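You operate a simulated robot arm through the tools that you are given. There is no shell and no other tool. Be economical: measure what you need, move in short steps, check, and stop when the job is done.

The job below is to be done with a simulated robot arm. You get a single attempt, and the scene is never put back.

TASK
The outlet bar has tripped: unplug the light panel, reset the bar and light the work lamp.
Fine: rocker off first, purple plug in its holder, one press of RESET, lamp dial to LOW.

Only the result counts: the job must be done as asked and must still hold three seconds after the hand-in. Knocking over, shifting, dropping, spilling or breaking anything else fails it.

THE ROBOT
A 6-joint arm with a two-finger parallel gripper, fixed in place. Base frame: the origin is at the foot of the arm, x ahead of it, y to its left, z up; the work surface is at about z = 766. Lengths are in mm, angles in degrees, forces in N, time in s.
With the tool pointing down near the work surface it reaches from about 300 to 700 mm from the base axis. Its first joint turns from -166.0 to 166.0 degrees. Payload 4.1 kg.
Tool frame: the origin (TCP) lies between the finger pads and is the grasp point; the fingertips stand 23 mm ahead of it; z points along the fingers, y is the line along which they close. Largest opening 94 mm; finger width 38, thickness 10; the body of the gripper, 54 by 96 mm, starts 39 mm behind the TCP.
Orientation is that of the tool frame in the base frame, as a unit quaternion [w, x, y, z]. With the fingers straight down and closing along the base's y, the tool's x points along the base's -x, its y along +y and its z along -z.

THE INTERFACE
- The arm moves only by the tool nudge_tool. Its argument "deltas" is a list of rows, each an object of numbers (a shift or turn left out is 0, a gripper value left out holds the last): "hand": the finger opening in m, from 0 to 0.094; "x", "y", "z": the shift along the base's x, y, z in units of 500 mm (1.0 is 500 mm); "ax", "ay", "az": the turn, a rotation vector about the base's x, y, z in units of 90 degrees (1.0 is 90 degrees). In form: [{"hand": .., "x": .., "y": .., "z": .., "ax": .., "ay": .., "az": ..}, ...]. A call has 1 to 20 rows; each row is the pose to reach, as a shift and turn from the pose commanded when the call began. A call with a number of a shift or a turn outside -1 to 1 is refused whole. Rows are played at 5 a second. More than 50 mm and 8.6 degrees between two rows, or a gripper value outside its range, and nothing of the call is played. Where a pose cannot be reached the arm comes as near as it can. A force on the tool above 70 N (or 10 N above the force at the start of the call, whichever is more), or a blocked arm, ends the call early, and 0.2 s more pass. The fingers move at their own pace (about 45 mm/s each) and stop on an object; they squeeze with about 27 N. The grip force told is the motor's: it shows also when the fingers shut on nothing. Time passes only in rows, and 0.2 s behind the last, so rows that repeat a pose let the fingers close. It gives the time, the measured TCP pose, the force on the tool (base axes), the opening and the grip force at its end, in the units of the frame above (readings bear some noise).
- Cameras (640 x 400 px; columns grow to the right, rows downward): "scene" is fixed at [46.5, -649.2, 1388.6]; the picture's right is [0.91, -0.41, 0.00], its down [-0.18, -0.40, -0.90] and it looks along [0.37, 0.82, -0.44] (base axes); focal length 352 px, centre (320, 200). "wrist" rides on the gripper at [86, 16, -74] in the tool frame; the picture's right is [-0.18, 0.98, 0.00], its down [-0.58, -0.11, -0.81] and it looks along [-0.79, -0.15, 0.59] (tool axes); focal length 243 px, centre (320, 200). There is no depth. A picture from a camera that has moved, and an enlarged one, comes with that camera's place and axes in the base frame and with its lens. The place of the scene camera against the robot may be out by one fixed shift of up to 12 mm in any direction.
- camera(camera): a new picture of that camera. The clock stands still meanwhile.
- move_column(by): slides the trunk up (or, below 0, down) by that many mm; the arm rides with it, the base frame stays. It gives what a move gives, with no picture.
- enlarge(camera, box): a new picture of the part [left, top, right, bottom] of that camera's present view, enlarged. The clock stands still meanwhile.
- sign_off(): hands the job in; it is judged then, once.

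Go step by step. Nothing tells you positions but the pictures and the camera data: compare them with the known pose of the tool, close in by small moves and look again before you grip or let go. The budget is 120 turns and 76 pictures, counting those below and the enlarged ones. Unless the task says otherwise, let go and move clear before handing in, and close with one line.

The tools are called after "Request:" as name(argument=value, ...) on one line, values as JSON. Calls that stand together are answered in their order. nudge_tool: Moves the arm, as the interface text tells. Its arguments: {"type":"object","properties":{"deltas":{"type":"array","items":{"type":"object","properties":{"hand":{"type":"number"},"x":{"type":"number"},"y":{"type":"number"},"z":{"type":"number"},"ax":{"type":"number"},"ay":{"type":"number"},"az":{"type":"number"}}}}},"required":["deltas"]} The other tools are called the same way: move_column (by) slides the trunk up or down; camera (camera) takes a picture; enlarge (camera, box) takes an enlarged picture of a part of a camera's view; sign_off () hands the job in.

At the start:

```text
time_s: 0.0
position: [346.6, 139.0, 1097.4]
ee_rot: [0.0, -0.001, 1.0, 0.0]
contact_force: [0.3, -0.2, -0.5]
opening: 94.0
finger_force: 0.1
trunk travel left (down, up): [-525.0, 65.0]
```

scene: 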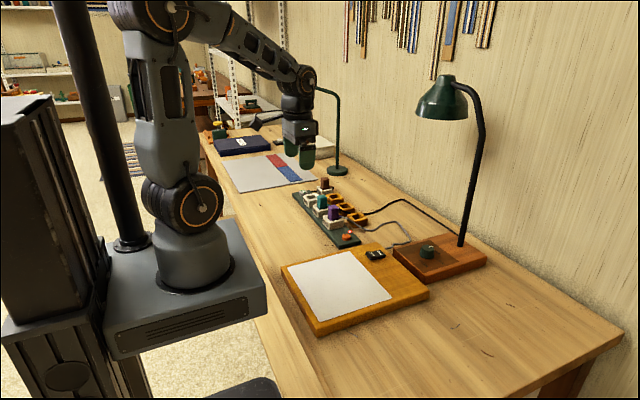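
wrist: 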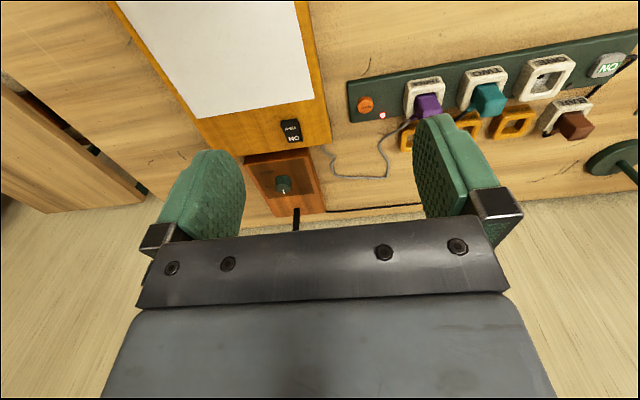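

The outlet bar, the light panel with its rocker and the lamp with its dial are all on the table. I will look closer before moving.

Request:
enlarge(camera="scene", box=[280, 165, 400, 255])

Request:
enlarge(camera="scene", box=[340, 210, 500, 310])

Request:
enlarge(camera="wrist", box=[330, 20, 640, 200])

Request:
enlarge(camera="wrist", box=[230, 100, 350, 220])

```text
4.44 times, centred on (340, 210) of scene
camera zoom: at [46.5, -649.2, 1388.6], right [0.91, -0.41, 0.0], down [-0.18, -0.4, -0.9], along [0.37, 0.82, -0.44], focal length 1564 px, centre (231, 156)
```

zoom: 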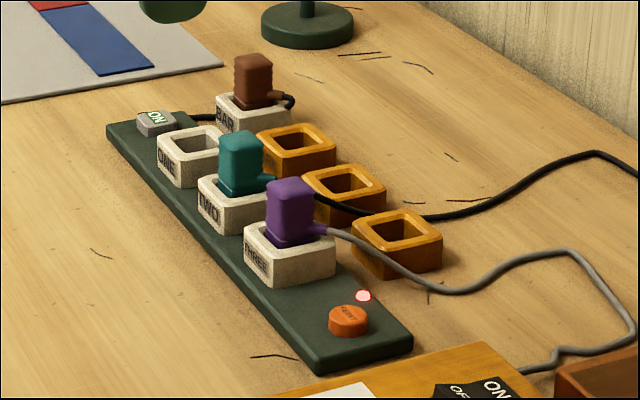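

```text
4.00 times, centred on (420, 260) of scene
camera zoom: at [46.5, -649.2, 1388.6], right [0.91, -0.41, 0.0], down [-0.18, -0.4, -0.9], along [0.37, 0.82, -0.44], focal length 1408 px, centre (-80, -40)
```

zoom: 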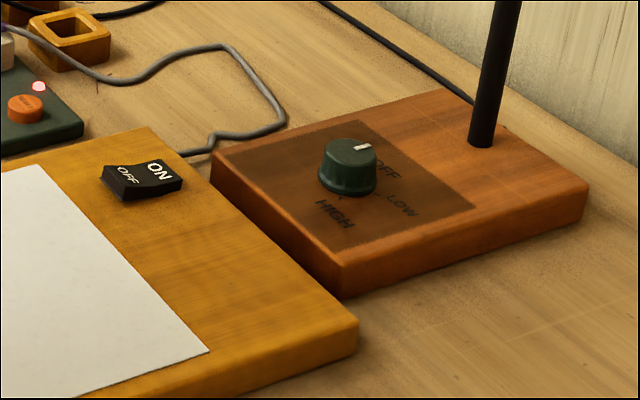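

```text
2.06 times, centred on (485, 110) of wrist
camera zoom: at [262.2, 154.6, 1174.0], right [0.18, 0.98, 0.0], down [0.58, -0.11, 0.81], along [0.79, -0.15, -0.59], focal length 501 px, centre (-21, 386)
```

zoom: 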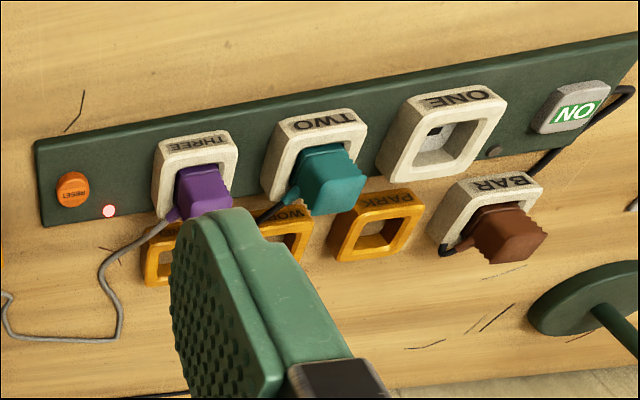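

```text
3.33 times, centred on (290, 160) of wrist
camera zoom: at [262.2, 154.6, 1174.0], right [0.18, 0.98, 0.0], down [0.58, -0.11, 0.81], along [0.79, -0.15, -0.59], focal length 809 px, centre (420, 333)
```

zoom: 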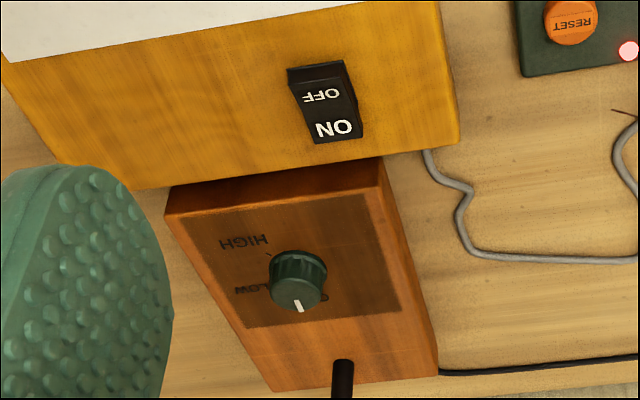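

The purple plug sits in outlet THREE with a grey cord to the light panel, the LED by the orange RESET is red, and the dial points to OFF. I'll go lower and nearer to read the labels and measure positions.

Request:
nudge_tool(deltas=[{"x": 0.04, "y": 0.02, "z": -0.07}, {"x": 0.08, "y": 0.04, "z": -0.14}, {"x": 0.12, "y": 0.08, "z": -0.21}, {"x": 0.14, "y": 0.1, "z": -0.28}])

Request:
camera(camera="wrist")

```text
time_s: 1.0
position: [420.3, 190.5, 957.2]
ee_rot: [0.0, -0.001, 1.0, 0.001]
contact_force: [0.9, 0.4, -0.5]
opening: 93.8
finger_force: 0.2
trunk travel left (down, up): [-525.0, 65.0]
```

```text
69 pictures are left
camera wrist: at [333.7, 205.7, 1032.1], right [0.18, 0.98, 0.0], down [0.58, -0.11, 0.81], along [0.79, -0.15, -0.59], focal length 243 px, centre (320, 200)
```

wrist: 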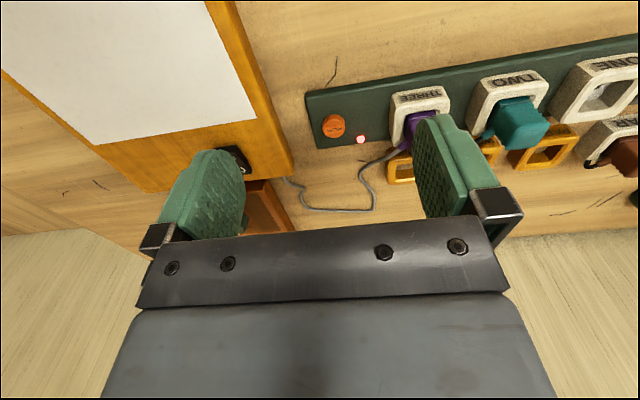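

RESET is at about (513, 188). I'll shift left to see the plug and its holder between the fingers.

Request:
nudge_tool(deltas=[{"y": 0.07}, {"x": 0.02, "y": 0.14, "z": -0.02}])

Request:
enlarge(camera="wrist", box=[200, 40, 520, 240])

```text
time_s: 1.6
position: [427.2, 260.9, 947.4]
ee_rot: [0.0, 0.0, 1.0, 0.001]
contact_force: [0.2, -0.3, -0.4]
opening: 94.2
finger_force: 0.0
trunk travel left (down, up): [-525.0, 65.0]
```

```text
2.00 times, centred on (360, 140) of wrist
camera zoom: at [342.1, 276.3, 1023.0], right [0.18, 0.98, 0.0], down [0.58, -0.11, 0.81], along [0.79, -0.15, -0.59], focal length 485 px, centre (240, 320)
```

zoom: 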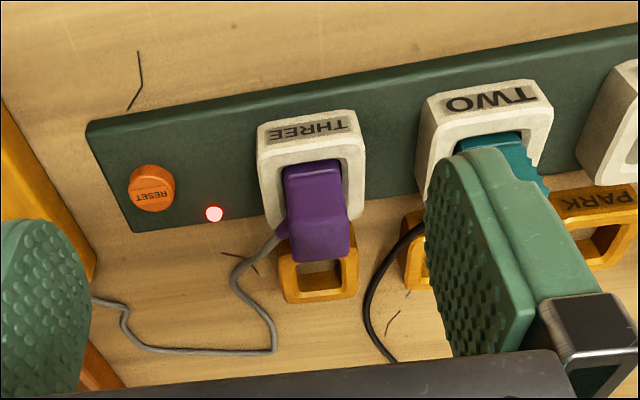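

The near holder's label is hidden behind the purple plug. I'll look from further left and forward.

Request:
nudge_tool(deltas=[{"x": 0.05, "y": 0.05, "z": 0.04}, {"x": 0.1, "y": 0.05, "z": 0.06}, {"x": 0.14, "y": 0.05, "z": 0.08}])

Request:
enlarge(camera="wrist", box=[160, 0, 640, 240])

```text
time_s: 2.4
position: [498.4, 286.4, 987.5]
ee_rot: [-0.001, 0.001, 1.0, 0.0]
contact_force: [-0.2, -0.3, -0.2]
opening: 93.9
finger_force: 0.0
trunk travel left (down, up): [-525.0, 65.0]
```

```text
1.33 times, centred on (400, 120) of wrist
camera zoom: at [412.9, 301.7, 1064.2], right [0.18, 0.98, 0.0], down [0.58, -0.11, 0.81], along [0.79, -0.15, -0.59], focal length 324 px, centre (213, 307)
```

zoom: 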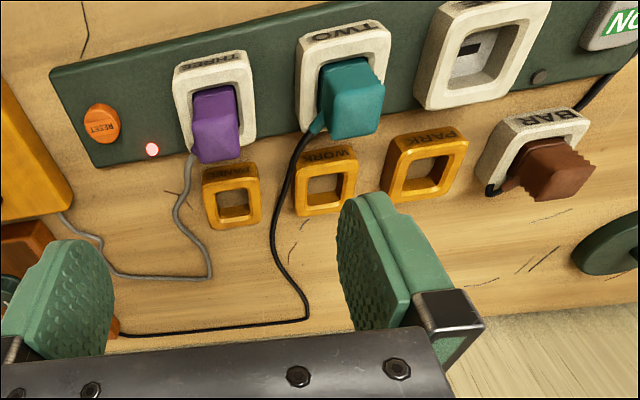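

Request:
enlarge(camera="wrist", box=[280, 80, 440, 180])

Request:
camera(camera="scene")

```text
4.00 times, centred on (360, 130) of wrist
camera zoom: at [412.9, 301.7, 1064.2], right [0.18, 0.98, 0.0], down [0.58, -0.11, 0.81], along [0.79, -0.15, -0.59], focal length 970 px, centre (160, 480)
```

zoom: 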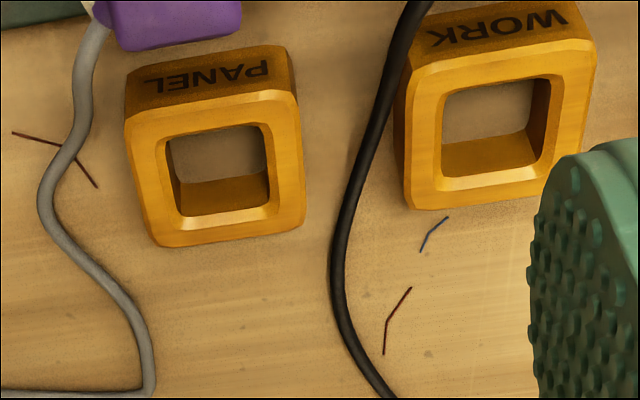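

```text
65 pictures are left
```

scene: 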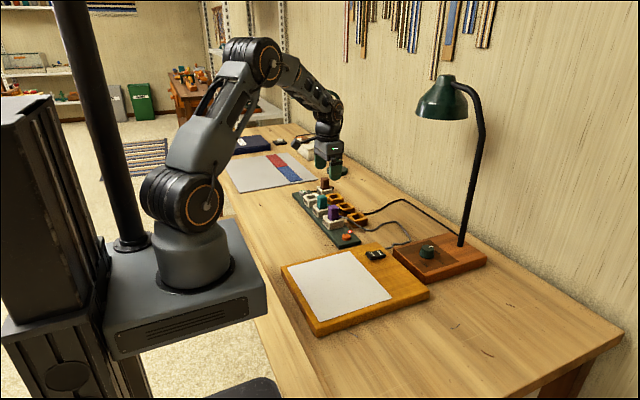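

The purple plug's holder is the one marked PANEL. Now to look closely at the rocker.

Request:
nudge_tool(deltas=[{"x": -0.03, "y": -0.09}, {"x": -0.06, "y": -0.18}, {"x": -0.09, "y": -0.27, "z": -0.03}, {"x": -0.11, "y": -0.36, "z": -0.07}, {"x": -0.116, "y": -0.44, "z": -0.114}, {"x": -0.116, "y": -0.47, "z": -0.114}])

Request:
enlarge(camera="wrist", box=[240, 80, 480, 230])

Request:
enlarge(camera="scene", box=[350, 235, 400, 270])

```text
refused: row 4 steps farther than a row can; nothing moved
```

```text
2.67 times, centred on (360, 155) of wrist
camera zoom: at [412.9, 301.7, 1064.2], right [0.18, 0.98, 0.0], down [0.58, -0.11, 0.81], along [0.79, -0.15, -0.59], focal length 647 px, centre (213, 320)
```

zoom: 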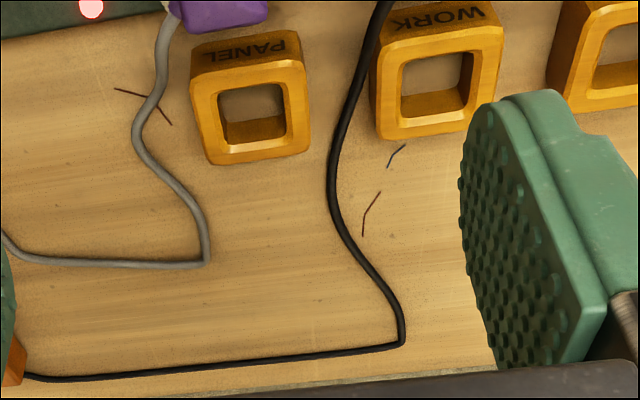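

```text
11.43 times, centred on (375, 252) of scene
camera zoom: at [46.5, -649.2, 1388.6], right [0.91, -0.41, 0.0], down [-0.18, -0.4, -0.9], along [0.37, 0.82, -0.44], focal length 4023 px, centre (-309, -400)
```

zoom: 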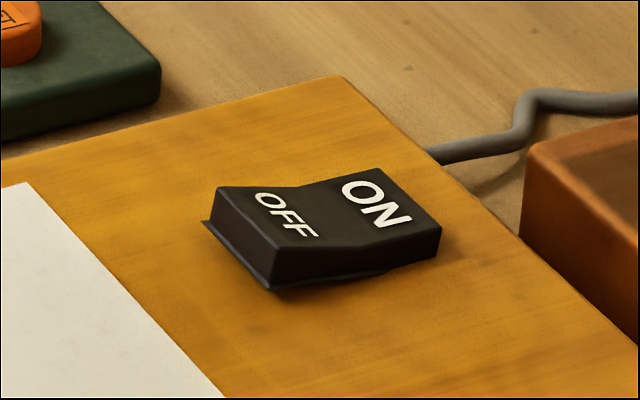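

ON is pressed and OFF stands raised, so I'll press the OFF end, at about (524, 55). I'm moving above it with the hand turned 85° and closed.

Request:
nudge_tool(deltas=[{"y": -0.04, "az": 0.08, "hand": 0.0}, {"y": -0.08, "az": 0.16}, {"y": -0.12, "az": 0.24}, {"y": -0.16, "az": 0.32}, {"x": 0.01, "y": -0.2, "az": 0.4}, {"x": 0.01, "y": -0.24, "az": 0.48}, {"x": 0.01, "y": -0.28, "az": 0.56}, {"x": 0.02, "y": -0.32, "az": 0.64}, {"x": 0.03, "y": -0.36, "az": 0.72}, {"x": 0.04, "y": -0.4, "z": -0.03, "az": 0.8}, {"x": 0.05, "y": -0.44, "z": -0.07, "az": 0.88}, {"x": 0.05, "y": -0.462, "z": -0.114, "az": 0.944}])

Request:
camera(camera="wrist")

Request:
camera(camera="scene")

```text
time_s: 5.0
position: [522.3, 51.7, 928.8]
ee_rot: [0.0, -0.676, 0.736, 0.0]
contact_force: [0.6, 1.1, 0.1]
opening: 0.0
finger_force: 27.1
trunk travel left (down, up): [-525.0, 65.0]
```

```text
62 pictures are left
camera wrist: at [500.8, -34.6, 1004.4], right [-0.96, 0.27, 0.0], down [0.16, 0.57, 0.81], along [0.22, 0.78, -0.59], focal length 243 px, centre (320, 200)
```

wrist: 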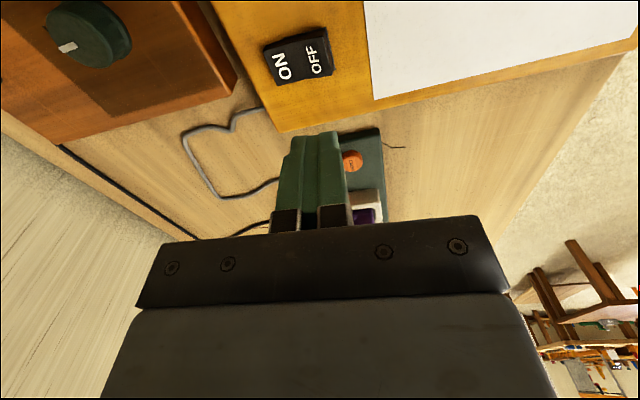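

```text
61 pictures are left
```

scene: 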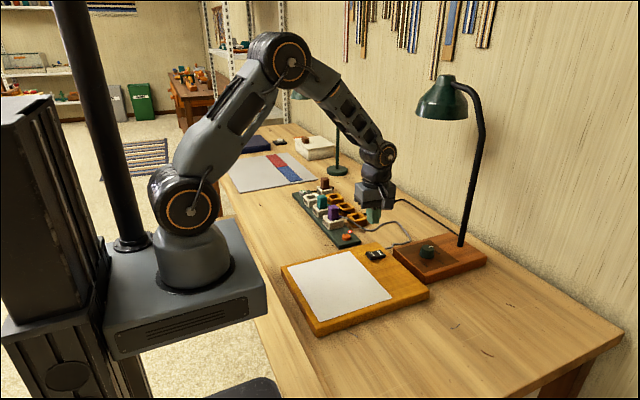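

Rocker: OFF end near (519, 45), ON end near (561, 44). I'll come down just above the OFF end and check.

Request:
nudge_tool(deltas=[{"x": 0.002, "y": -0.014, "z": -0.05}, {"x": 0.002, "y": -0.014, "z": -0.1}, {"x": 0.002, "y": -0.014, "z": -0.16}])

Request:
camera(camera="wrist")

Request:
enlarge(camera="scene", box=[335, 210, 415, 270])

```text
time_s: 5.8
position: [524.9, 43.9, 851.4]
ee_rot: [0.0, -0.676, 0.737, -0.001]
contact_force: [0.1, -0.3, -0.2]
opening: 0.1
finger_force: 26.9
trunk travel left (down, up): [-525.0, 65.0]
```

```text
60 pictures are left
camera wrist: at [502.5, -41.4, 926.0], right [-0.96, 0.27, 0.0], down [0.16, 0.57, 0.81], along [0.22, 0.78, -0.59], focal length 243 px, centre (320, 200)
```

wrist: 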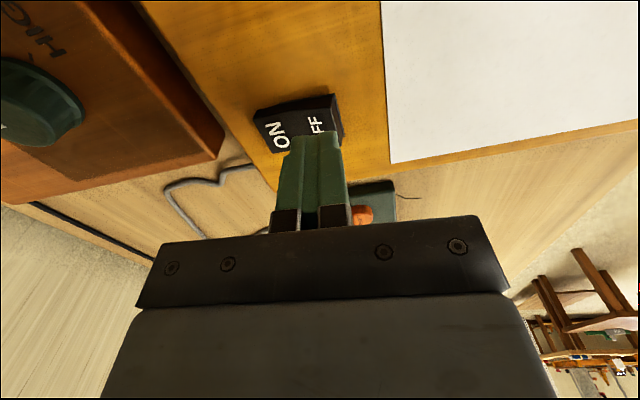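

```text
6.67 times, centred on (375, 240) of scene
camera zoom: at [46.5, -649.2, 1388.6], right [0.91, -0.41, 0.0], down [-0.18, -0.4, -0.9], along [0.37, 0.82, -0.44], focal length 2346 px, centre (-47, -67)
```

zoom: 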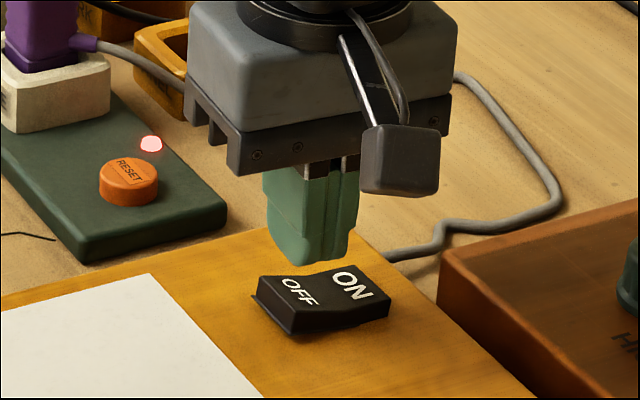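

Fingertips are over the OFF half, clear of the pivot. Pressing down in small steps.

Request:
nudge_tool(deltas=[{"x": -0.005, "z": -0.016}, {"x": -0.005, "z": -0.026}, {"x": -0.005, "z": -0.036}, {"x": -0.005, "z": -0.044}, {"x": -0.005, "z": -0.05}])

Request:
enlarge(camera="scene", box=[335, 210, 415, 270])

```text
time_s: 7.0
position: [522.1, 46.3, 827.1]
ee_rot: [-0.001, -0.675, 0.738, 0.0]
contact_force: [-0.9, 0.8, 0.6]
opening: 0.1
finger_force: 26.9
trunk travel left (down, up): [-525.0, 65.0]
```

```text
6.67 times, centred on (375, 240) of scene
camera zoom: at [46.5, -649.2, 1388.6], right [0.91, -0.41, 0.0], down [-0.18, -0.4, -0.9], along [0.37, 0.82, -0.44], focal length 2346 px, centre (-47, -67)
```

zoom: 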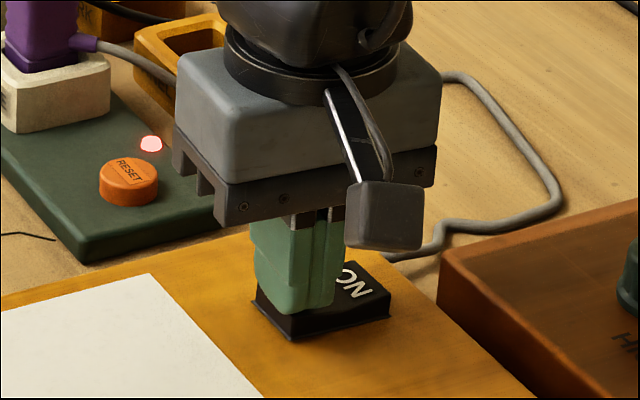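

Request:
nudge_tool(deltas=[{"z": -0.004}, {"z": -0.008}, {"z": -0.012}, {"z": -0.016}, {"z": -0.02}])

Request:
enlarge(camera="scene", box=[335, 210, 415, 270])

```text
time_s: 8.2
position: [520.3, 46.1, 822.9]
ee_rot: [0.006, -0.676, 0.737, -0.003]
contact_force: [-11.3, -4.6, 66.4]
opening: 0.0
finger_force: 27.0
trunk travel left (down, up): [-525.0, 65.0]
```

```text
6.67 times, centred on (375, 240) of scene
camera zoom: at [46.5, -649.2, 1388.6], right [0.91, -0.41, 0.0], down [-0.18, -0.4, -0.9], along [0.37, 0.82, -0.44], focal length 2346 px, centre (-47, -67)
```

zoom: 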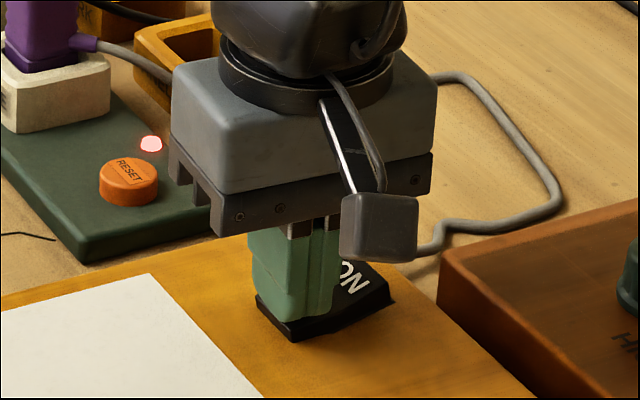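

The OFF end looks to have gone down under 66 N. Lifting off to check.

Request:
nudge_tool(deltas=[{"z": 0.02}, {"z": 0.08}, {"z": 0.16}, {"z": 0.24}])

Request:
enlarge(camera="scene", box=[335, 210, 415, 270])

```text
time_s: 9.2
position: [517.7, 47.8, 935.0]
ee_rot: [0.0, -0.676, 0.737, 0.001]
contact_force: [0.1, 0.2, -0.1]
opening: 0.1
finger_force: 26.9
trunk travel left (down, up): [-525.0, 65.0]
```

```text
6.67 times, centred on (375, 240) of scene
camera zoom: at [46.5, -649.2, 1388.6], right [0.91, -0.41, 0.0], down [-0.18, -0.4, -0.9], along [0.37, 0.82, -0.44], focal length 2346 px, centre (-47, -67)
```

zoom: 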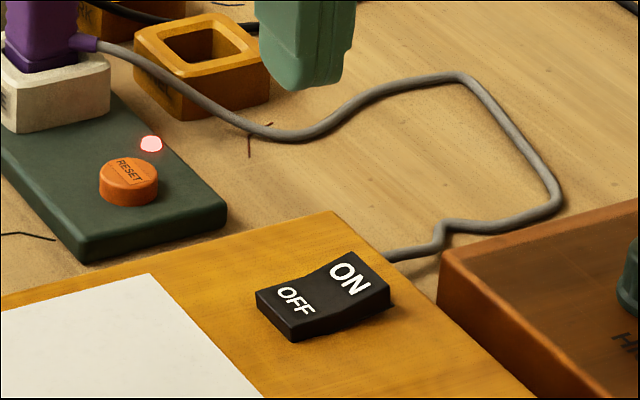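

The rocker is OFF and the panel hasn't moved. Next I'll move toward the purple plug, at about (516, 284), with open fingers and inspect it.

Request:
nudge_tool(deltas=[{"y": 0.08, "z": 0.02, "hand": 0.094}, {"y": 0.16, "z": 0.03}, {"y": 0.24, "z": 0.03}, {"y": 0.3, "z": 0.03}])

Request:
camera(camera="wrist")

```text
time_s: 10.2
position: [518.7, 200.4, 951.4]
ee_rot: [0.001, -0.676, 0.737, 0.0]
contact_force: [0.0, 0.7, 0.1]
opening: 86.5
finger_force: 0.0
trunk travel left (down, up): [-525.0, 65.0]
```

```text
55 pictures are left
camera wrist: at [496.5, 113.6, 1026.3], right [-0.96, 0.27, 0.0], down [0.16, 0.57, 0.81], along [0.22, 0.78, -0.59], focal length 243 px, centre (320, 200)
```

wrist: 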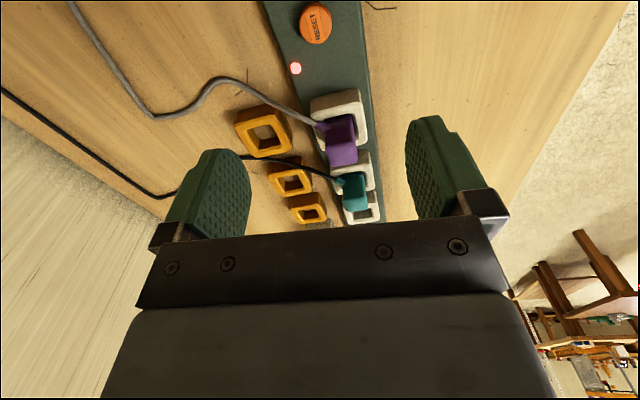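

Request:
enlarge(camera="wrist", box=[220, 0, 420, 240])

```text
1.67 times, centred on (320, 120) of wrist
camera zoom: at [496.5, 113.6, 1026.3], right [-0.96, 0.27, 0.0], down [0.16, 0.57, 0.81], along [0.22, 0.78, -0.59], focal length 404 px, centre (320, 333)
```

zoom: 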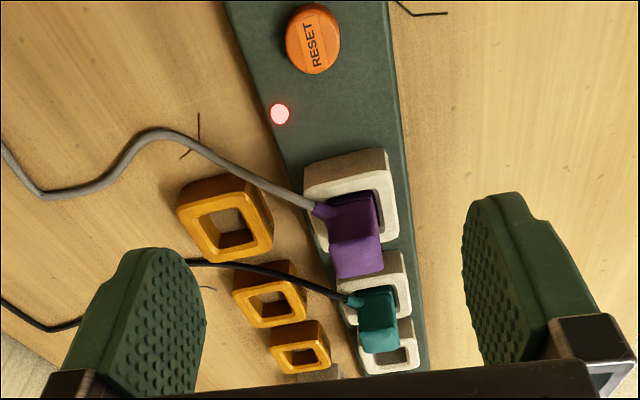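

The plug top is near (520, 285, 843) and its cord leaves on the +x side, so I'll grip along y. Turning back and hovering above it.

Request:
nudge_tool(deltas=[{"y": 0.015, "az": -0.086}, {"y": 0.03, "az": -0.172}, {"y": 0.045, "az": -0.258}, {"y": 0.06, "az": -0.344}, {"y": 0.075, "az": -0.43}, {"y": 0.09, "az": -0.516}, {"y": 0.105, "az": -0.602}, {"y": 0.12, "az": -0.688}, {"x": 0.003, "y": 0.135, "az": -0.774}, {"x": 0.003, "y": 0.15, "az": -0.86}, {"x": 0.003, "y": 0.168, "z": -0.04, "az": -0.944}])

Request:
camera(camera="wrist")

Request:
enlarge(camera="scene", box=[290, 130, 410, 250])

```text
time_s: 12.6
position: [523.2, 281.4, 932.4]
ee_rot: [0.0, 0.001, 1.0, 0.0]
contact_force: [0.5, 0.5, -0.7]
opening: 93.6
finger_force: 0.0
trunk travel left (down, up): [-525.0, 65.0]
```

```text
53 pictures are left
camera wrist: at [438.5, 295.9, 1007.9], right [0.19, 0.98, 0.0], down [0.58, -0.11, 0.81], along [0.79, -0.15, -0.59], focal length 243 px, centre (320, 200)
```

wrist: 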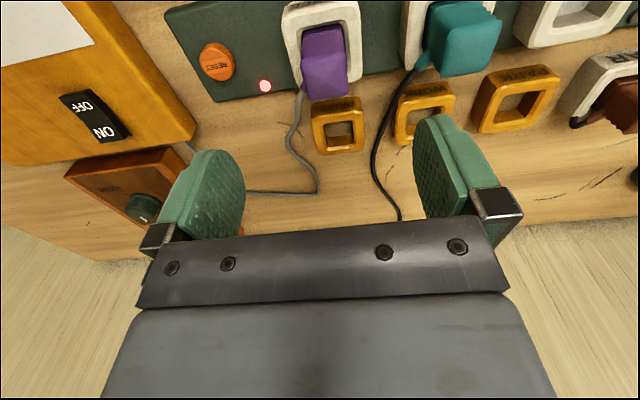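

```text
3.33 times, centred on (350, 190) of scene
camera zoom: at [46.5, -649.2, 1388.6], right [0.91, -0.41, 0.0], down [-0.18, -0.4, -0.9], along [0.37, 0.82, -0.44], focal length 1173 px, centre (220, 233)
```

zoom: 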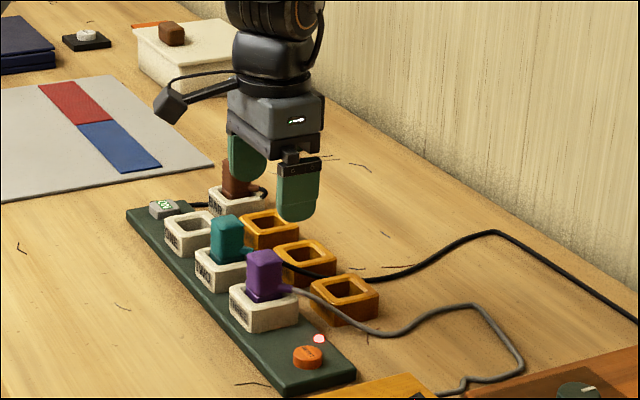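

The plug lies right under the hand, near (523, 284). I'll descend until the tips straddle its top.

Request:
nudge_tool(deltas=[{"y": 0.005, "z": -0.06}, {"y": 0.005, "z": -0.12}, {"y": 0.005, "z": -0.15}])

Request:
camera(camera="wrist")

Request:
enlarge(camera="scene", box=[300, 170, 380, 250])

```text
time_s: 13.4
position: [522.4, 281.8, 857.9]
ee_rot: [0.0, 0.001, 1.0, 0.0]
contact_force: [0.5, -0.1, 0.1]
opening: 94.0
finger_force: 0.1
trunk travel left (down, up): [-525.0, 65.0]
```

```text
51 pictures are left
camera wrist: at [437.9, 296.5, 933.4], right [0.18, 0.98, 0.0], down [0.58, -0.11, 0.81], along [0.79, -0.15, -0.59], focal length 243 px, centre (320, 200)
```

wrist: 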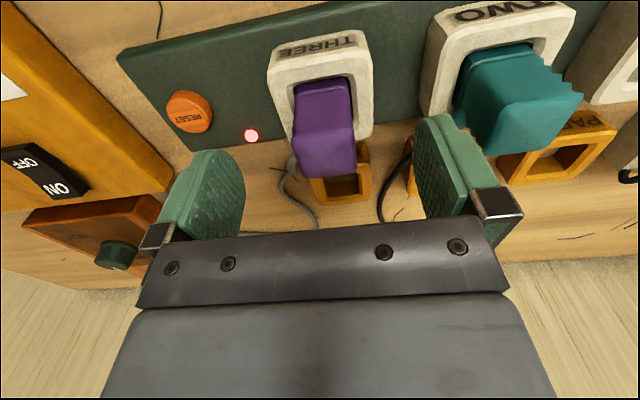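

```text
5.00 times, centred on (340, 210) of scene
camera zoom: at [46.5, -649.2, 1388.6], right [0.91, -0.41, 0.0], down [-0.18, -0.4, -0.9], along [0.37, 0.82, -0.44], focal length 1760 px, centre (220, 150)
```

zoom: 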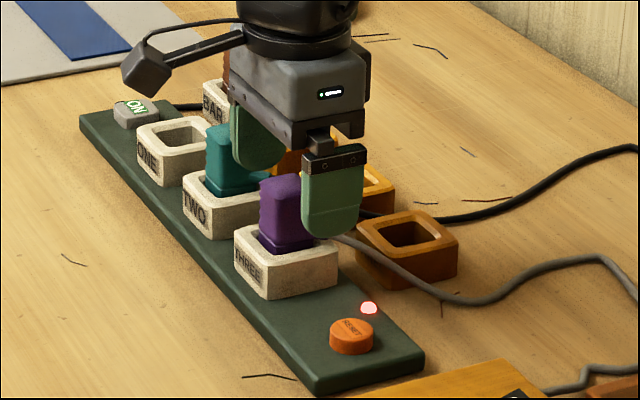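

The tips straddle the plug, whose top is at about (517, 285, 848). I'll narrow the opening, descend to z ≈ 833 and close gently.

Request:
nudge_tool(deltas=[{"x": -0.008, "y": 0.004, "hand": 0.06}, {"x": -0.008, "y": 0.004, "z": -0.025}, {"x": -0.008, "y": 0.004, "z": -0.05}, {"x": -0.008, "y": 0.004, "z": -0.05}])

Request:
enlarge(camera="wrist", box=[160, 20, 480, 240])

Request:
enlarge(camera="scene", box=[300, 170, 380, 250])

```text
time_s: 14.4
position: [519.0, 284.0, 831.7]
ee_rot: [0.0, 0.0, 1.0, 0.0]
contact_force: [-0.4, 0.4, -0.5]
opening: 59.6
finger_force: 0.1
trunk travel left (down, up): [-525.0, 65.0]
```

```text
1.82 times, centred on (320, 130) of wrist
camera zoom: at [433.9, 298.4, 907.2], right [0.18, 0.98, 0.0], down [0.58, -0.11, 0.81], along [0.79, -0.15, -0.59], focal length 441 px, centre (320, 327)
```

zoom: 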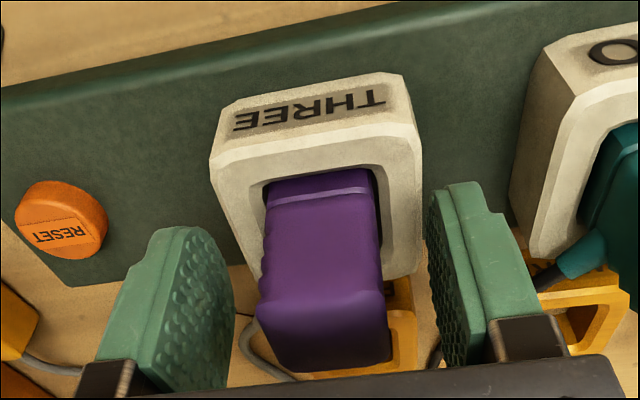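

```text
5.00 times, centred on (340, 210) of scene
camera zoom: at [46.5, -649.2, 1388.6], right [0.91, -0.41, 0.0], down [-0.18, -0.4, -0.9], along [0.37, 0.82, -0.44], focal length 1760 px, centre (220, 150)
```

zoom: 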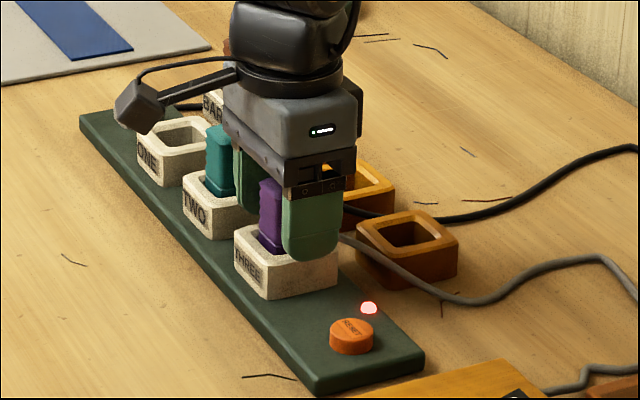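

Fingers flank the plug. I'll make a small -x correction and close.

Request:
nudge_tool(deltas=[{"x": -0.008, "y": -0.002}, {"x": -0.008, "y": -0.002, "hand": 0.015}, {"x": -0.008, "y": -0.002}, {"x": -0.008, "y": -0.002}, {"x": -0.008, "y": -0.002}])

Request:
enlarge(camera="wrist", box=[160, 20, 480, 240])

```text
time_s: 15.6
position: [514.1, 284.5, 830.8]
ee_rot: [0.0, 0.0, 1.0, 0.0]
contact_force: [-0.7, 0.1, 1.0]
opening: 29.7
finger_force: 26.7
trunk travel left (down, up): [-525.0, 65.0]
```

```text
1.82 times, centred on (320, 130) of wrist
camera zoom: at [429.1, 298.6, 906.9], right [0.18, 0.98, 0.0], down [0.58, -0.11, 0.81], along [0.79, -0.15, -0.59], focal length 441 px, centre (320, 327)
```

zoom: 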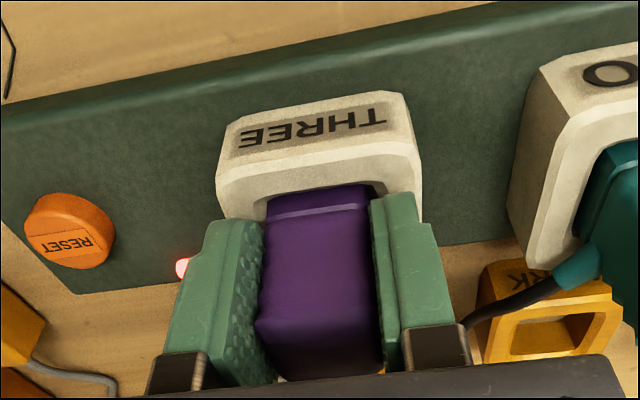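

Plug is gripped at 29.7 mm. Pulling straight up.

Request:
nudge_tool(deltas=[{"z": 0.01}, {"z": 0.025}, {"z": 0.045}, {"z": 0.07}, {"z": 0.1}, {"z": 0.13}])

Request:
camera(camera="wrist")

Request:
enlarge(camera="scene", box=[300, 150, 420, 250])

```text
time_s: 17.0
position: [516.2, 283.0, 898.7]
ee_rot: [0.0, 0.0, 1.0, 0.0]
contact_force: [0.3, -0.5, -0.6]
opening: 29.7
finger_force: 27.2
trunk travel left (down, up): [-525.0, 65.0]
```

```text
46 pictures are left
camera wrist: at [430.3, 298.1, 973.7], right [0.18, 0.98, 0.0], down [0.58, -0.11, 0.81], along [0.79, -0.15, -0.59], focal length 243 px, centre (320, 200)
```

wrist: 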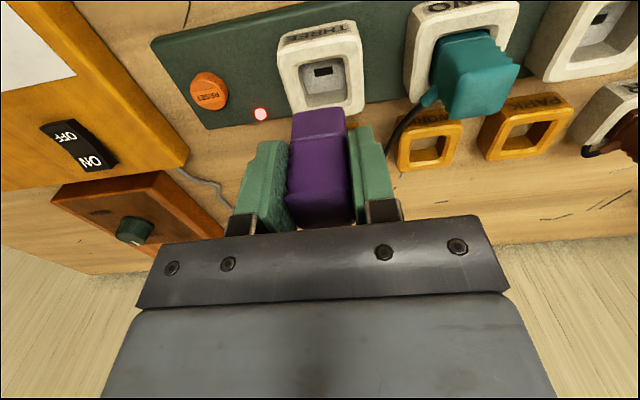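

```text
4.00 times, centred on (360, 200) of scene
camera zoom: at [46.5, -649.2, 1388.6], right [0.91, -0.41, 0.0], down [-0.18, -0.4, -0.9], along [0.37, 0.82, -0.44], focal length 1408 px, centre (160, 200)
```

zoom: 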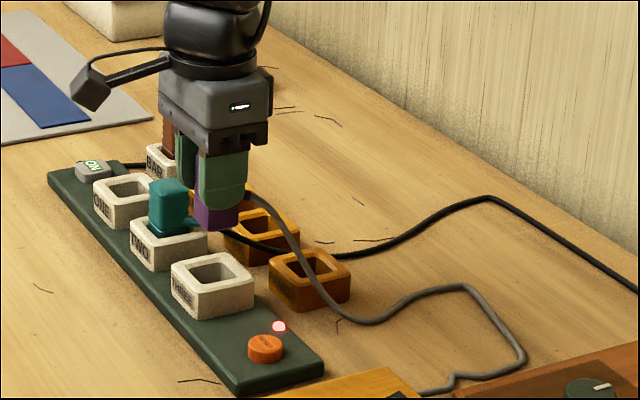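

The plug is out, and outlet THREE's opening under the hand gives me a visual reference for alignment. I'll take a precise reference view before going to the PANEL holder.

Request:
enlarge(camera="wrist", box=[240, 0, 480, 160])

Request:
nudge_tool(deltas=[{"x": 0.05, "z": 0.02}, {"x": 0.1, "z": 0.02}, {"x": 0.15, "z": 0.02}, {"x": 0.19, "z": 0.0}, {"x": 0.19, "z": -0.024}])

Request:
enlarge(camera="wrist", box=[240, 0, 480, 160])

Request:
enlarge(camera="scene", box=[300, 150, 420, 250])

```text
2.50 times, centred on (360, 80) of wrist
camera zoom: at [430.3, 298.1, 973.7], right [0.18, 0.98, 0.0], down [0.58, -0.11, 0.81], along [0.79, -0.15, -0.59], focal length 606 px, centre (220, 500)
```

zoom: 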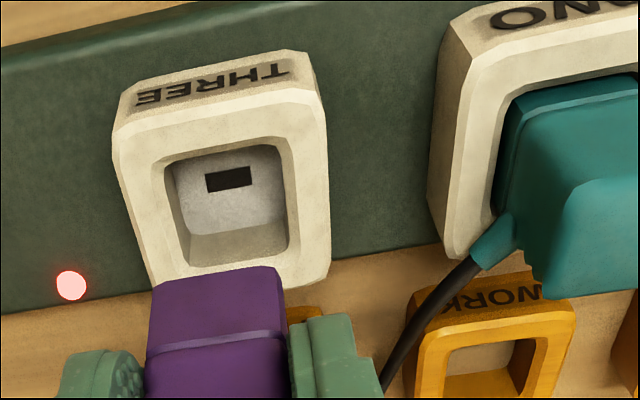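

```text
time_s: 18.2
position: [610.2, 286.0, 885.3]
ee_rot: [0.0, -0.001, 1.0, 0.0]
contact_force: [0.7, -0.4, -1.5]
opening: 29.6
finger_force: 27.3
trunk travel left (down, up): [-525.0, 65.0]
```

```text
2.50 times, centred on (360, 80) of wrist
camera zoom: at [524.2, 299.9, 960.8], right [0.18, 0.98, 0.0], down [0.58, -0.11, 0.81], along [0.79, -0.15, -0.59], focal length 606 px, centre (220, 500)
```

zoom: 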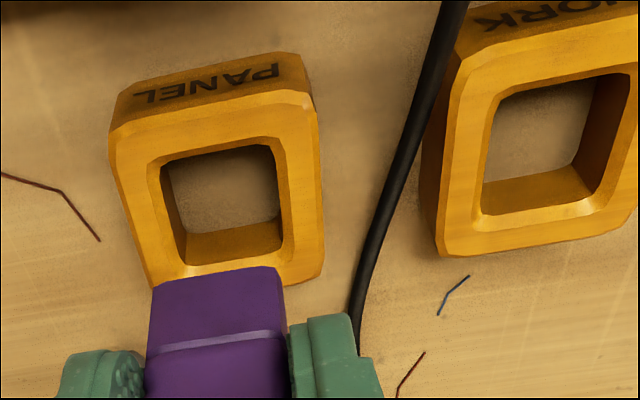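

```text
4.00 times, centred on (360, 200) of scene
camera zoom: at [46.5, -649.2, 1388.6], right [0.91, -0.41, 0.0], down [-0.18, -0.4, -0.9], along [0.37, 0.82, -0.44], focal length 1408 px, centre (160, 200)
```

zoom: 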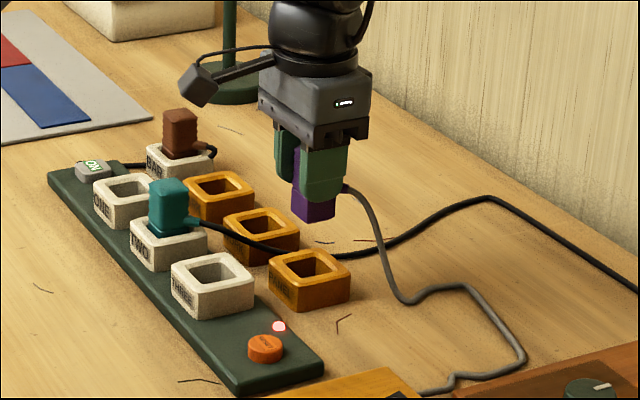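

The holder appears at the same spot in the picture as the outlet did, within about 1.5 mm. I'll correct y slightly and lower the plug.

Request:
nudge_tool(deltas=[{"y": -0.003, "z": -0.02}, {"y": -0.003, "z": -0.04}, {"y": -0.003, "z": -0.055}, {"y": -0.003, "z": -0.065}])

Request:
enlarge(camera="wrist", box=[200, 20, 440, 180])

Request:
enlarge(camera="scene", box=[330, 180, 400, 240])

```text
time_s: 19.2
position: [609.8, 281.8, 852.5]
ee_rot: [0.0, 0.001, 1.0, 0.0]
contact_force: [1.1, -0.5, -1.9]
opening: 29.5
finger_force: 27.0
trunk travel left (down, up): [-525.0, 65.0]
```

```text
2.50 times, centred on (320, 100) of wrist
camera zoom: at [524.3, 297.5, 929.4], right [0.18, 0.98, 0.0], down [0.58, -0.11, 0.81], along [0.79, -0.15, -0.59], focal length 606 px, centre (320, 450)
```

zoom: 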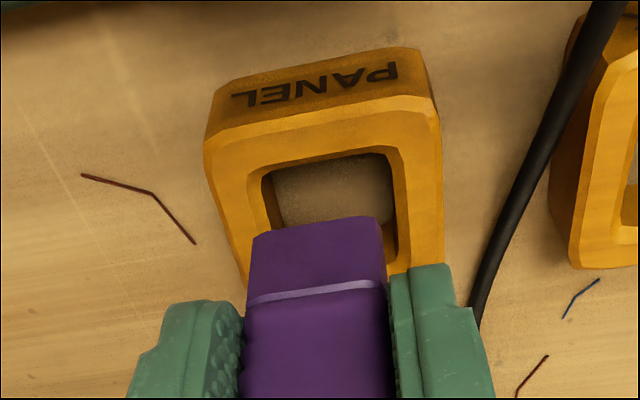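

```text
6.67 times, centred on (365, 210) of scene
camera zoom: at [46.5, -649.2, 1388.6], right [0.91, -0.41, 0.0], down [-0.18, -0.4, -0.9], along [0.37, 0.82, -0.44], focal length 2346 px, centre (20, 133)
```

zoom: 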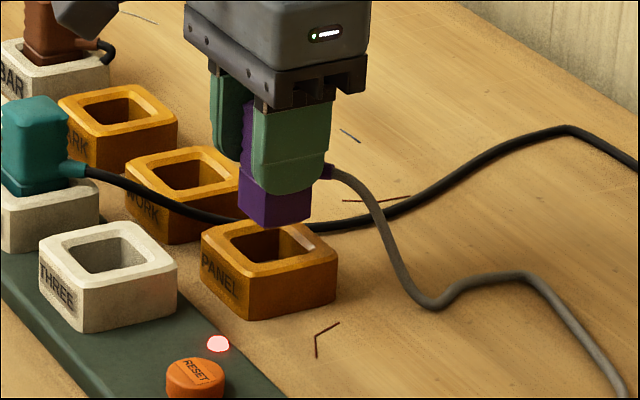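

Alignment matches the outlet reference within about 0.5 mm. Lowering into the holder in small steps.

Request:
nudge_tool(deltas=[{"z": -0.008}, {"z": -0.016}, {"z": -0.024}, {"z": -0.032}, {"z": -0.038}])

Request:
enlarge(camera="scene", box=[330, 180, 400, 240])

```text
time_s: 20.4
position: [608.9, 283.5, 831.6]
ee_rot: [0.001, -0.001, 1.0, 0.0]
contact_force: [-0.4, 0.5, 0.2]
opening: 29.8
finger_force: 27.1
trunk travel left (down, up): [-525.0, 65.0]
```

```text
6.67 times, centred on (365, 210) of scene
camera zoom: at [46.5, -649.2, 1388.6], right [0.91, -0.41, 0.0], down [-0.18, -0.4, -0.9], along [0.37, 0.82, -0.44], focal length 2346 px, centre (20, 133)
```

zoom: 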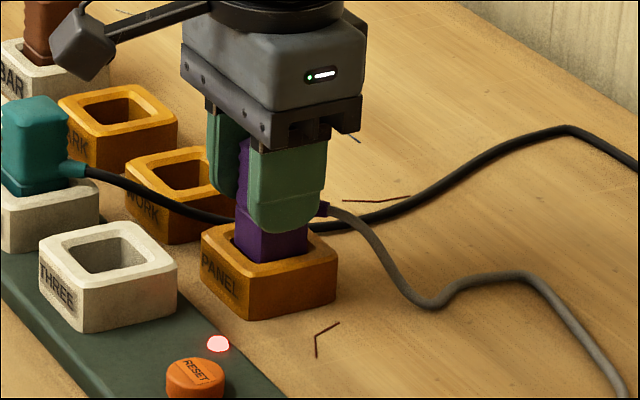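

It's entering the holder cleanly with no force. Continuing down until it seats.

Request:
nudge_tool(deltas=[{"z": -0.006}, {"z": -0.012}, {"z": -0.018}, {"z": -0.024}, {"z": -0.028}, {"z": -0.032}])

Request:
enlarge(camera="scene", box=[330, 180, 400, 240])

```text
time_s: 21.8
position: [609.6, 282.8, 816.7]
ee_rot: [0.0, 0.0, 1.0, 0.0]
contact_force: [-1.2, 2.3, 1.4]
opening: 29.6
finger_force: 27.2
trunk travel left (down, up): [-525.0, 65.0]
```

```text
6.67 times, centred on (365, 210) of scene
camera zoom: at [46.5, -649.2, 1388.6], right [0.91, -0.41, 0.0], down [-0.18, -0.4, -0.9], along [0.37, 0.82, -0.44], focal length 2346 px, centre (20, 133)
```

zoom: 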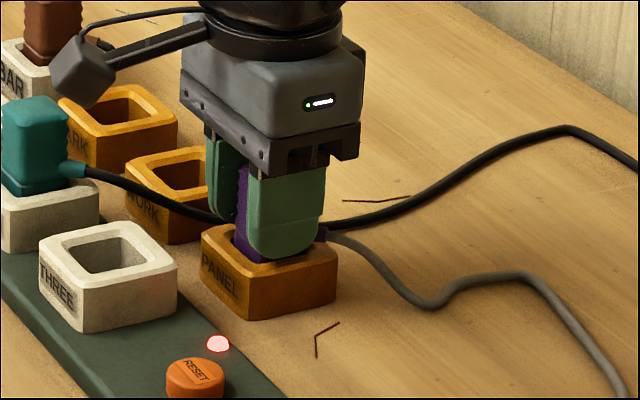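

Request:
nudge_tool(deltas=[{"z": -0.003}, {"z": -0.006}, {"z": -0.008}])

Request:
camera(camera="wrist")

```text
time_s: 22.6
position: [608.8, 282.9, 814.9]
ee_rot: [0.001, 0.0, 1.0, 0.001]
contact_force: [-2.8, 4.2, 13.1]
opening: 29.8
finger_force: 27.1
trunk travel left (down, up): [-525.0, 65.0]
```

```text
37 pictures are left
camera wrist: at [523.3, 298.3, 890.6], right [0.18, 0.98, 0.0], down [0.58, -0.11, 0.81], along [0.79, -0.15, -0.59], focal length 243 px, centre (320, 200)
```

wrist: 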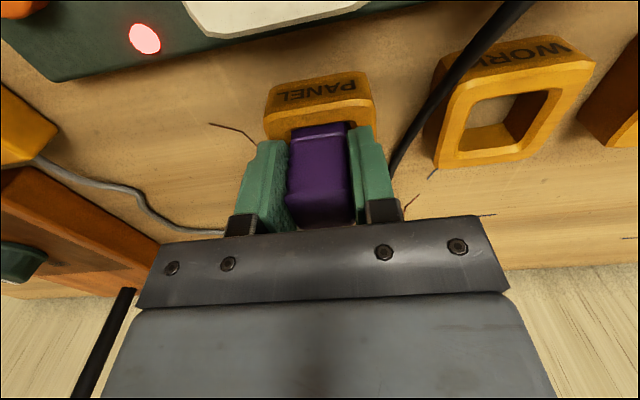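

13 N upward: the plug has reached the bottom. I'll open just a little, because the black cord is close by, and lift.

Request:
nudge_tool(deltas=[{"z": 0.002, "hand": 0.04}, {"z": 0.002}, {"z": 0.01}, {"z": 0.03}, {"z": 0.06}, {"z": 0.12}, {"z": 0.2}, {"z": 0.26}])

Request:
camera(camera="wrist")

Request:
enlarge(camera="scene", box=[300, 160, 420, 250])

```text
time_s: 24.4
position: [610.8, 284.5, 944.0]
ee_rot: [0.0, 0.0, 1.0, 0.0]
contact_force: [-0.5, 0.4, 0.9]
opening: 39.9
finger_force: 0.2
trunk travel left (down, up): [-525.0, 65.0]
```

```text
36 pictures are left
camera wrist: at [525.9, 300.1, 1020.1], right [0.18, 0.98, 0.0], down [0.58, -0.11, 0.81], along [0.79, -0.15, -0.59], focal length 243 px, centre (320, 200)
```

wrist: 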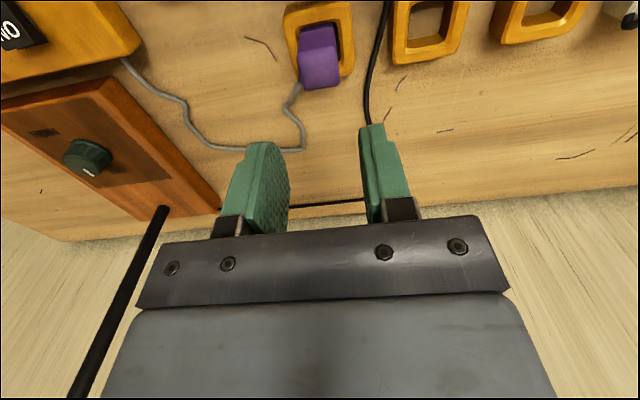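

```text
4.44 times, centred on (360, 205) of scene
camera zoom: at [46.5, -649.2, 1388.6], right [0.91, -0.41, 0.0], down [-0.18, -0.4, -0.9], along [0.37, 0.82, -0.44], focal length 1564 px, centre (142, 178)
```

zoom: 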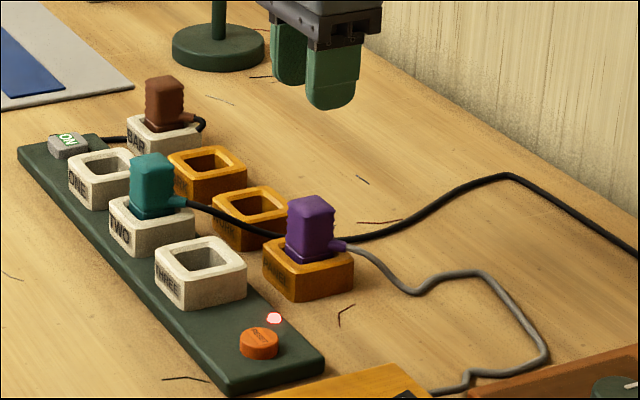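

The purple plug is standing in the PANEL holder. Next is RESET, which several views put at about (520, 188) with its top near z 780. Going above it with closed fingers.

Request:
nudge_tool(deltas=[{"x": -0.06, "y": -0.06, "hand": 0.0}, {"x": -0.12, "y": -0.12}, {"x": -0.181, "y": -0.193}, {"x": -0.181, "y": -0.193, "z": -0.08}, {"x": -0.181, "y": -0.193, "z": -0.16}, {"x": -0.181, "y": -0.193, "z": -0.23}])

Request:
camera(camera="wrist")

Request:
enlarge(camera="scene", box=[320, 200, 400, 260])

```text
time_s: 25.8
position: [520.8, 187.4, 828.8]
ee_rot: [0.001, -0.001, 1.0, 0.0]
contact_force: [1.0, -0.5, -0.6]
opening: 0.0
finger_force: 26.9
trunk travel left (down, up): [-525.0, 65.0]
```

```text
34 pictures are left
camera wrist: at [435.9, 202.9, 904.6], right [0.18, 0.98, 0.0], down [0.58, -0.11, 0.81], along [0.79, -0.15, -0.59], focal length 243 px, centre (320, 200)
```

wrist: 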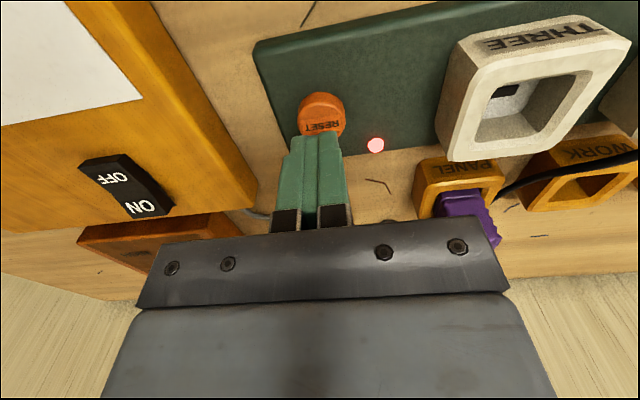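

```text
6.67 times, centred on (360, 230) of scene
camera zoom: at [46.5, -649.2, 1388.6], right [0.91, -0.41, 0.0], down [-0.18, -0.4, -0.9], along [0.37, 0.82, -0.44], focal length 2346 px, centre (53, 0)
```

zoom: 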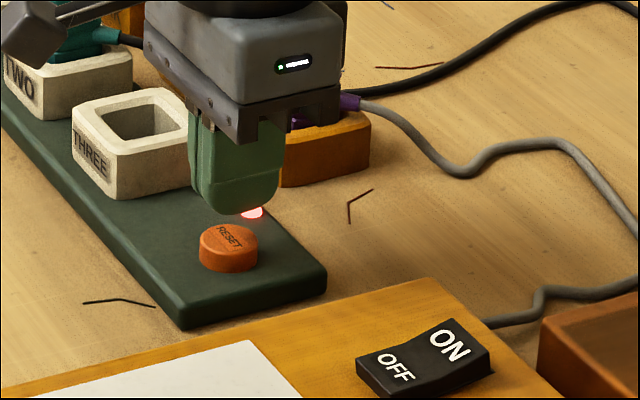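

The button lies under the tips, roughly 4 mm toward the base. I'll correct that and press slowly.

Request:
nudge_tool(deltas=[{"x": -0.008, "z": -0.01}, {"x": -0.008, "z": -0.02}, {"x": -0.008, "z": -0.026}, {"x": -0.008, "z": -0.03}, {"x": -0.008, "z": -0.034}, {"x": -0.008, "z": -0.038}])

Request:
enlarge(camera="scene", box=[320, 200, 400, 260])

```text
time_s: 27.2
position: [516.1, 186.0, 810.0]
ee_rot: [0.0, 0.001, 1.0, 0.0]
contact_force: [-0.1, -0.5, -0.1]
opening: 0.1
finger_force: 27.0
trunk travel left (down, up): [-525.0, 65.0]
```

```text
6.67 times, centred on (360, 230) of scene
camera zoom: at [46.5, -649.2, 1388.6], right [0.91, -0.41, 0.0], down [-0.18, -0.4, -0.9], along [0.37, 0.82, -0.44], focal length 2346 px, centre (53, 0)
```

zoom: 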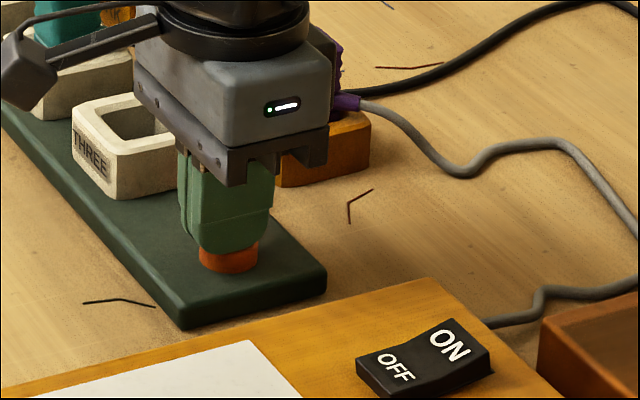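

Request:
nudge_tool(deltas=[{"z": -0.004}, {"z": -0.008}, {"z": -0.012}, {"z": -0.016}])

Request:
enlarge(camera="scene", box=[320, 200, 400, 260])

```text
time_s: 28.2
position: [515.7, 186.5, 803.9]
ee_rot: [0.002, 0.0, 1.0, 0.0]
contact_force: [-2.2, 1.2, 24.2]
opening: 0.0
finger_force: 26.9
trunk travel left (down, up): [-525.0, 65.0]
```

```text
6.67 times, centred on (360, 230) of scene
camera zoom: at [46.5, -649.2, 1388.6], right [0.91, -0.41, 0.0], down [-0.18, -0.4, -0.9], along [0.37, 0.82, -0.44], focal length 2346 px, centre (53, 0)
```

zoom: 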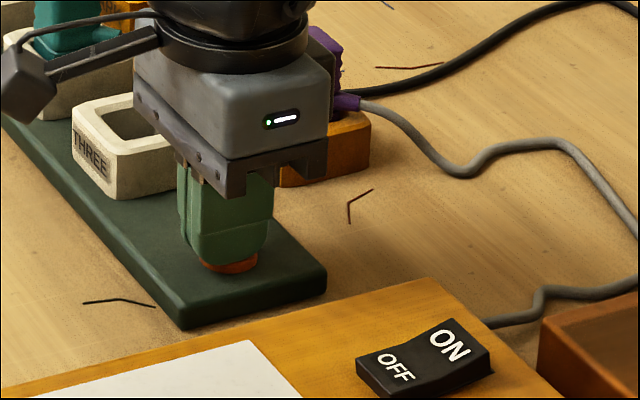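

Pressing with 24 N. I'll check the LED before releasing, so that it stays a single press.

Request:
enlarge(camera="wrist", box=[240, 60, 480, 220])

```text
2.50 times, centred on (360, 140) of wrist
camera zoom: at [429.9, 200.9, 879.0], right [0.18, 0.98, 0.0], down [0.58, -0.11, 0.81], along [0.8, -0.15, -0.59], focal length 606 px, centre (220, 350)
```

zoom: 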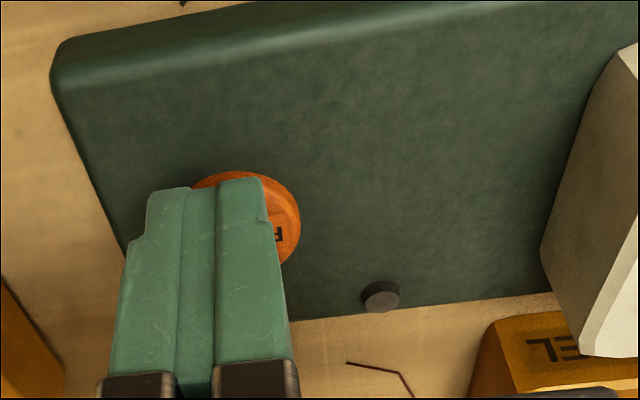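

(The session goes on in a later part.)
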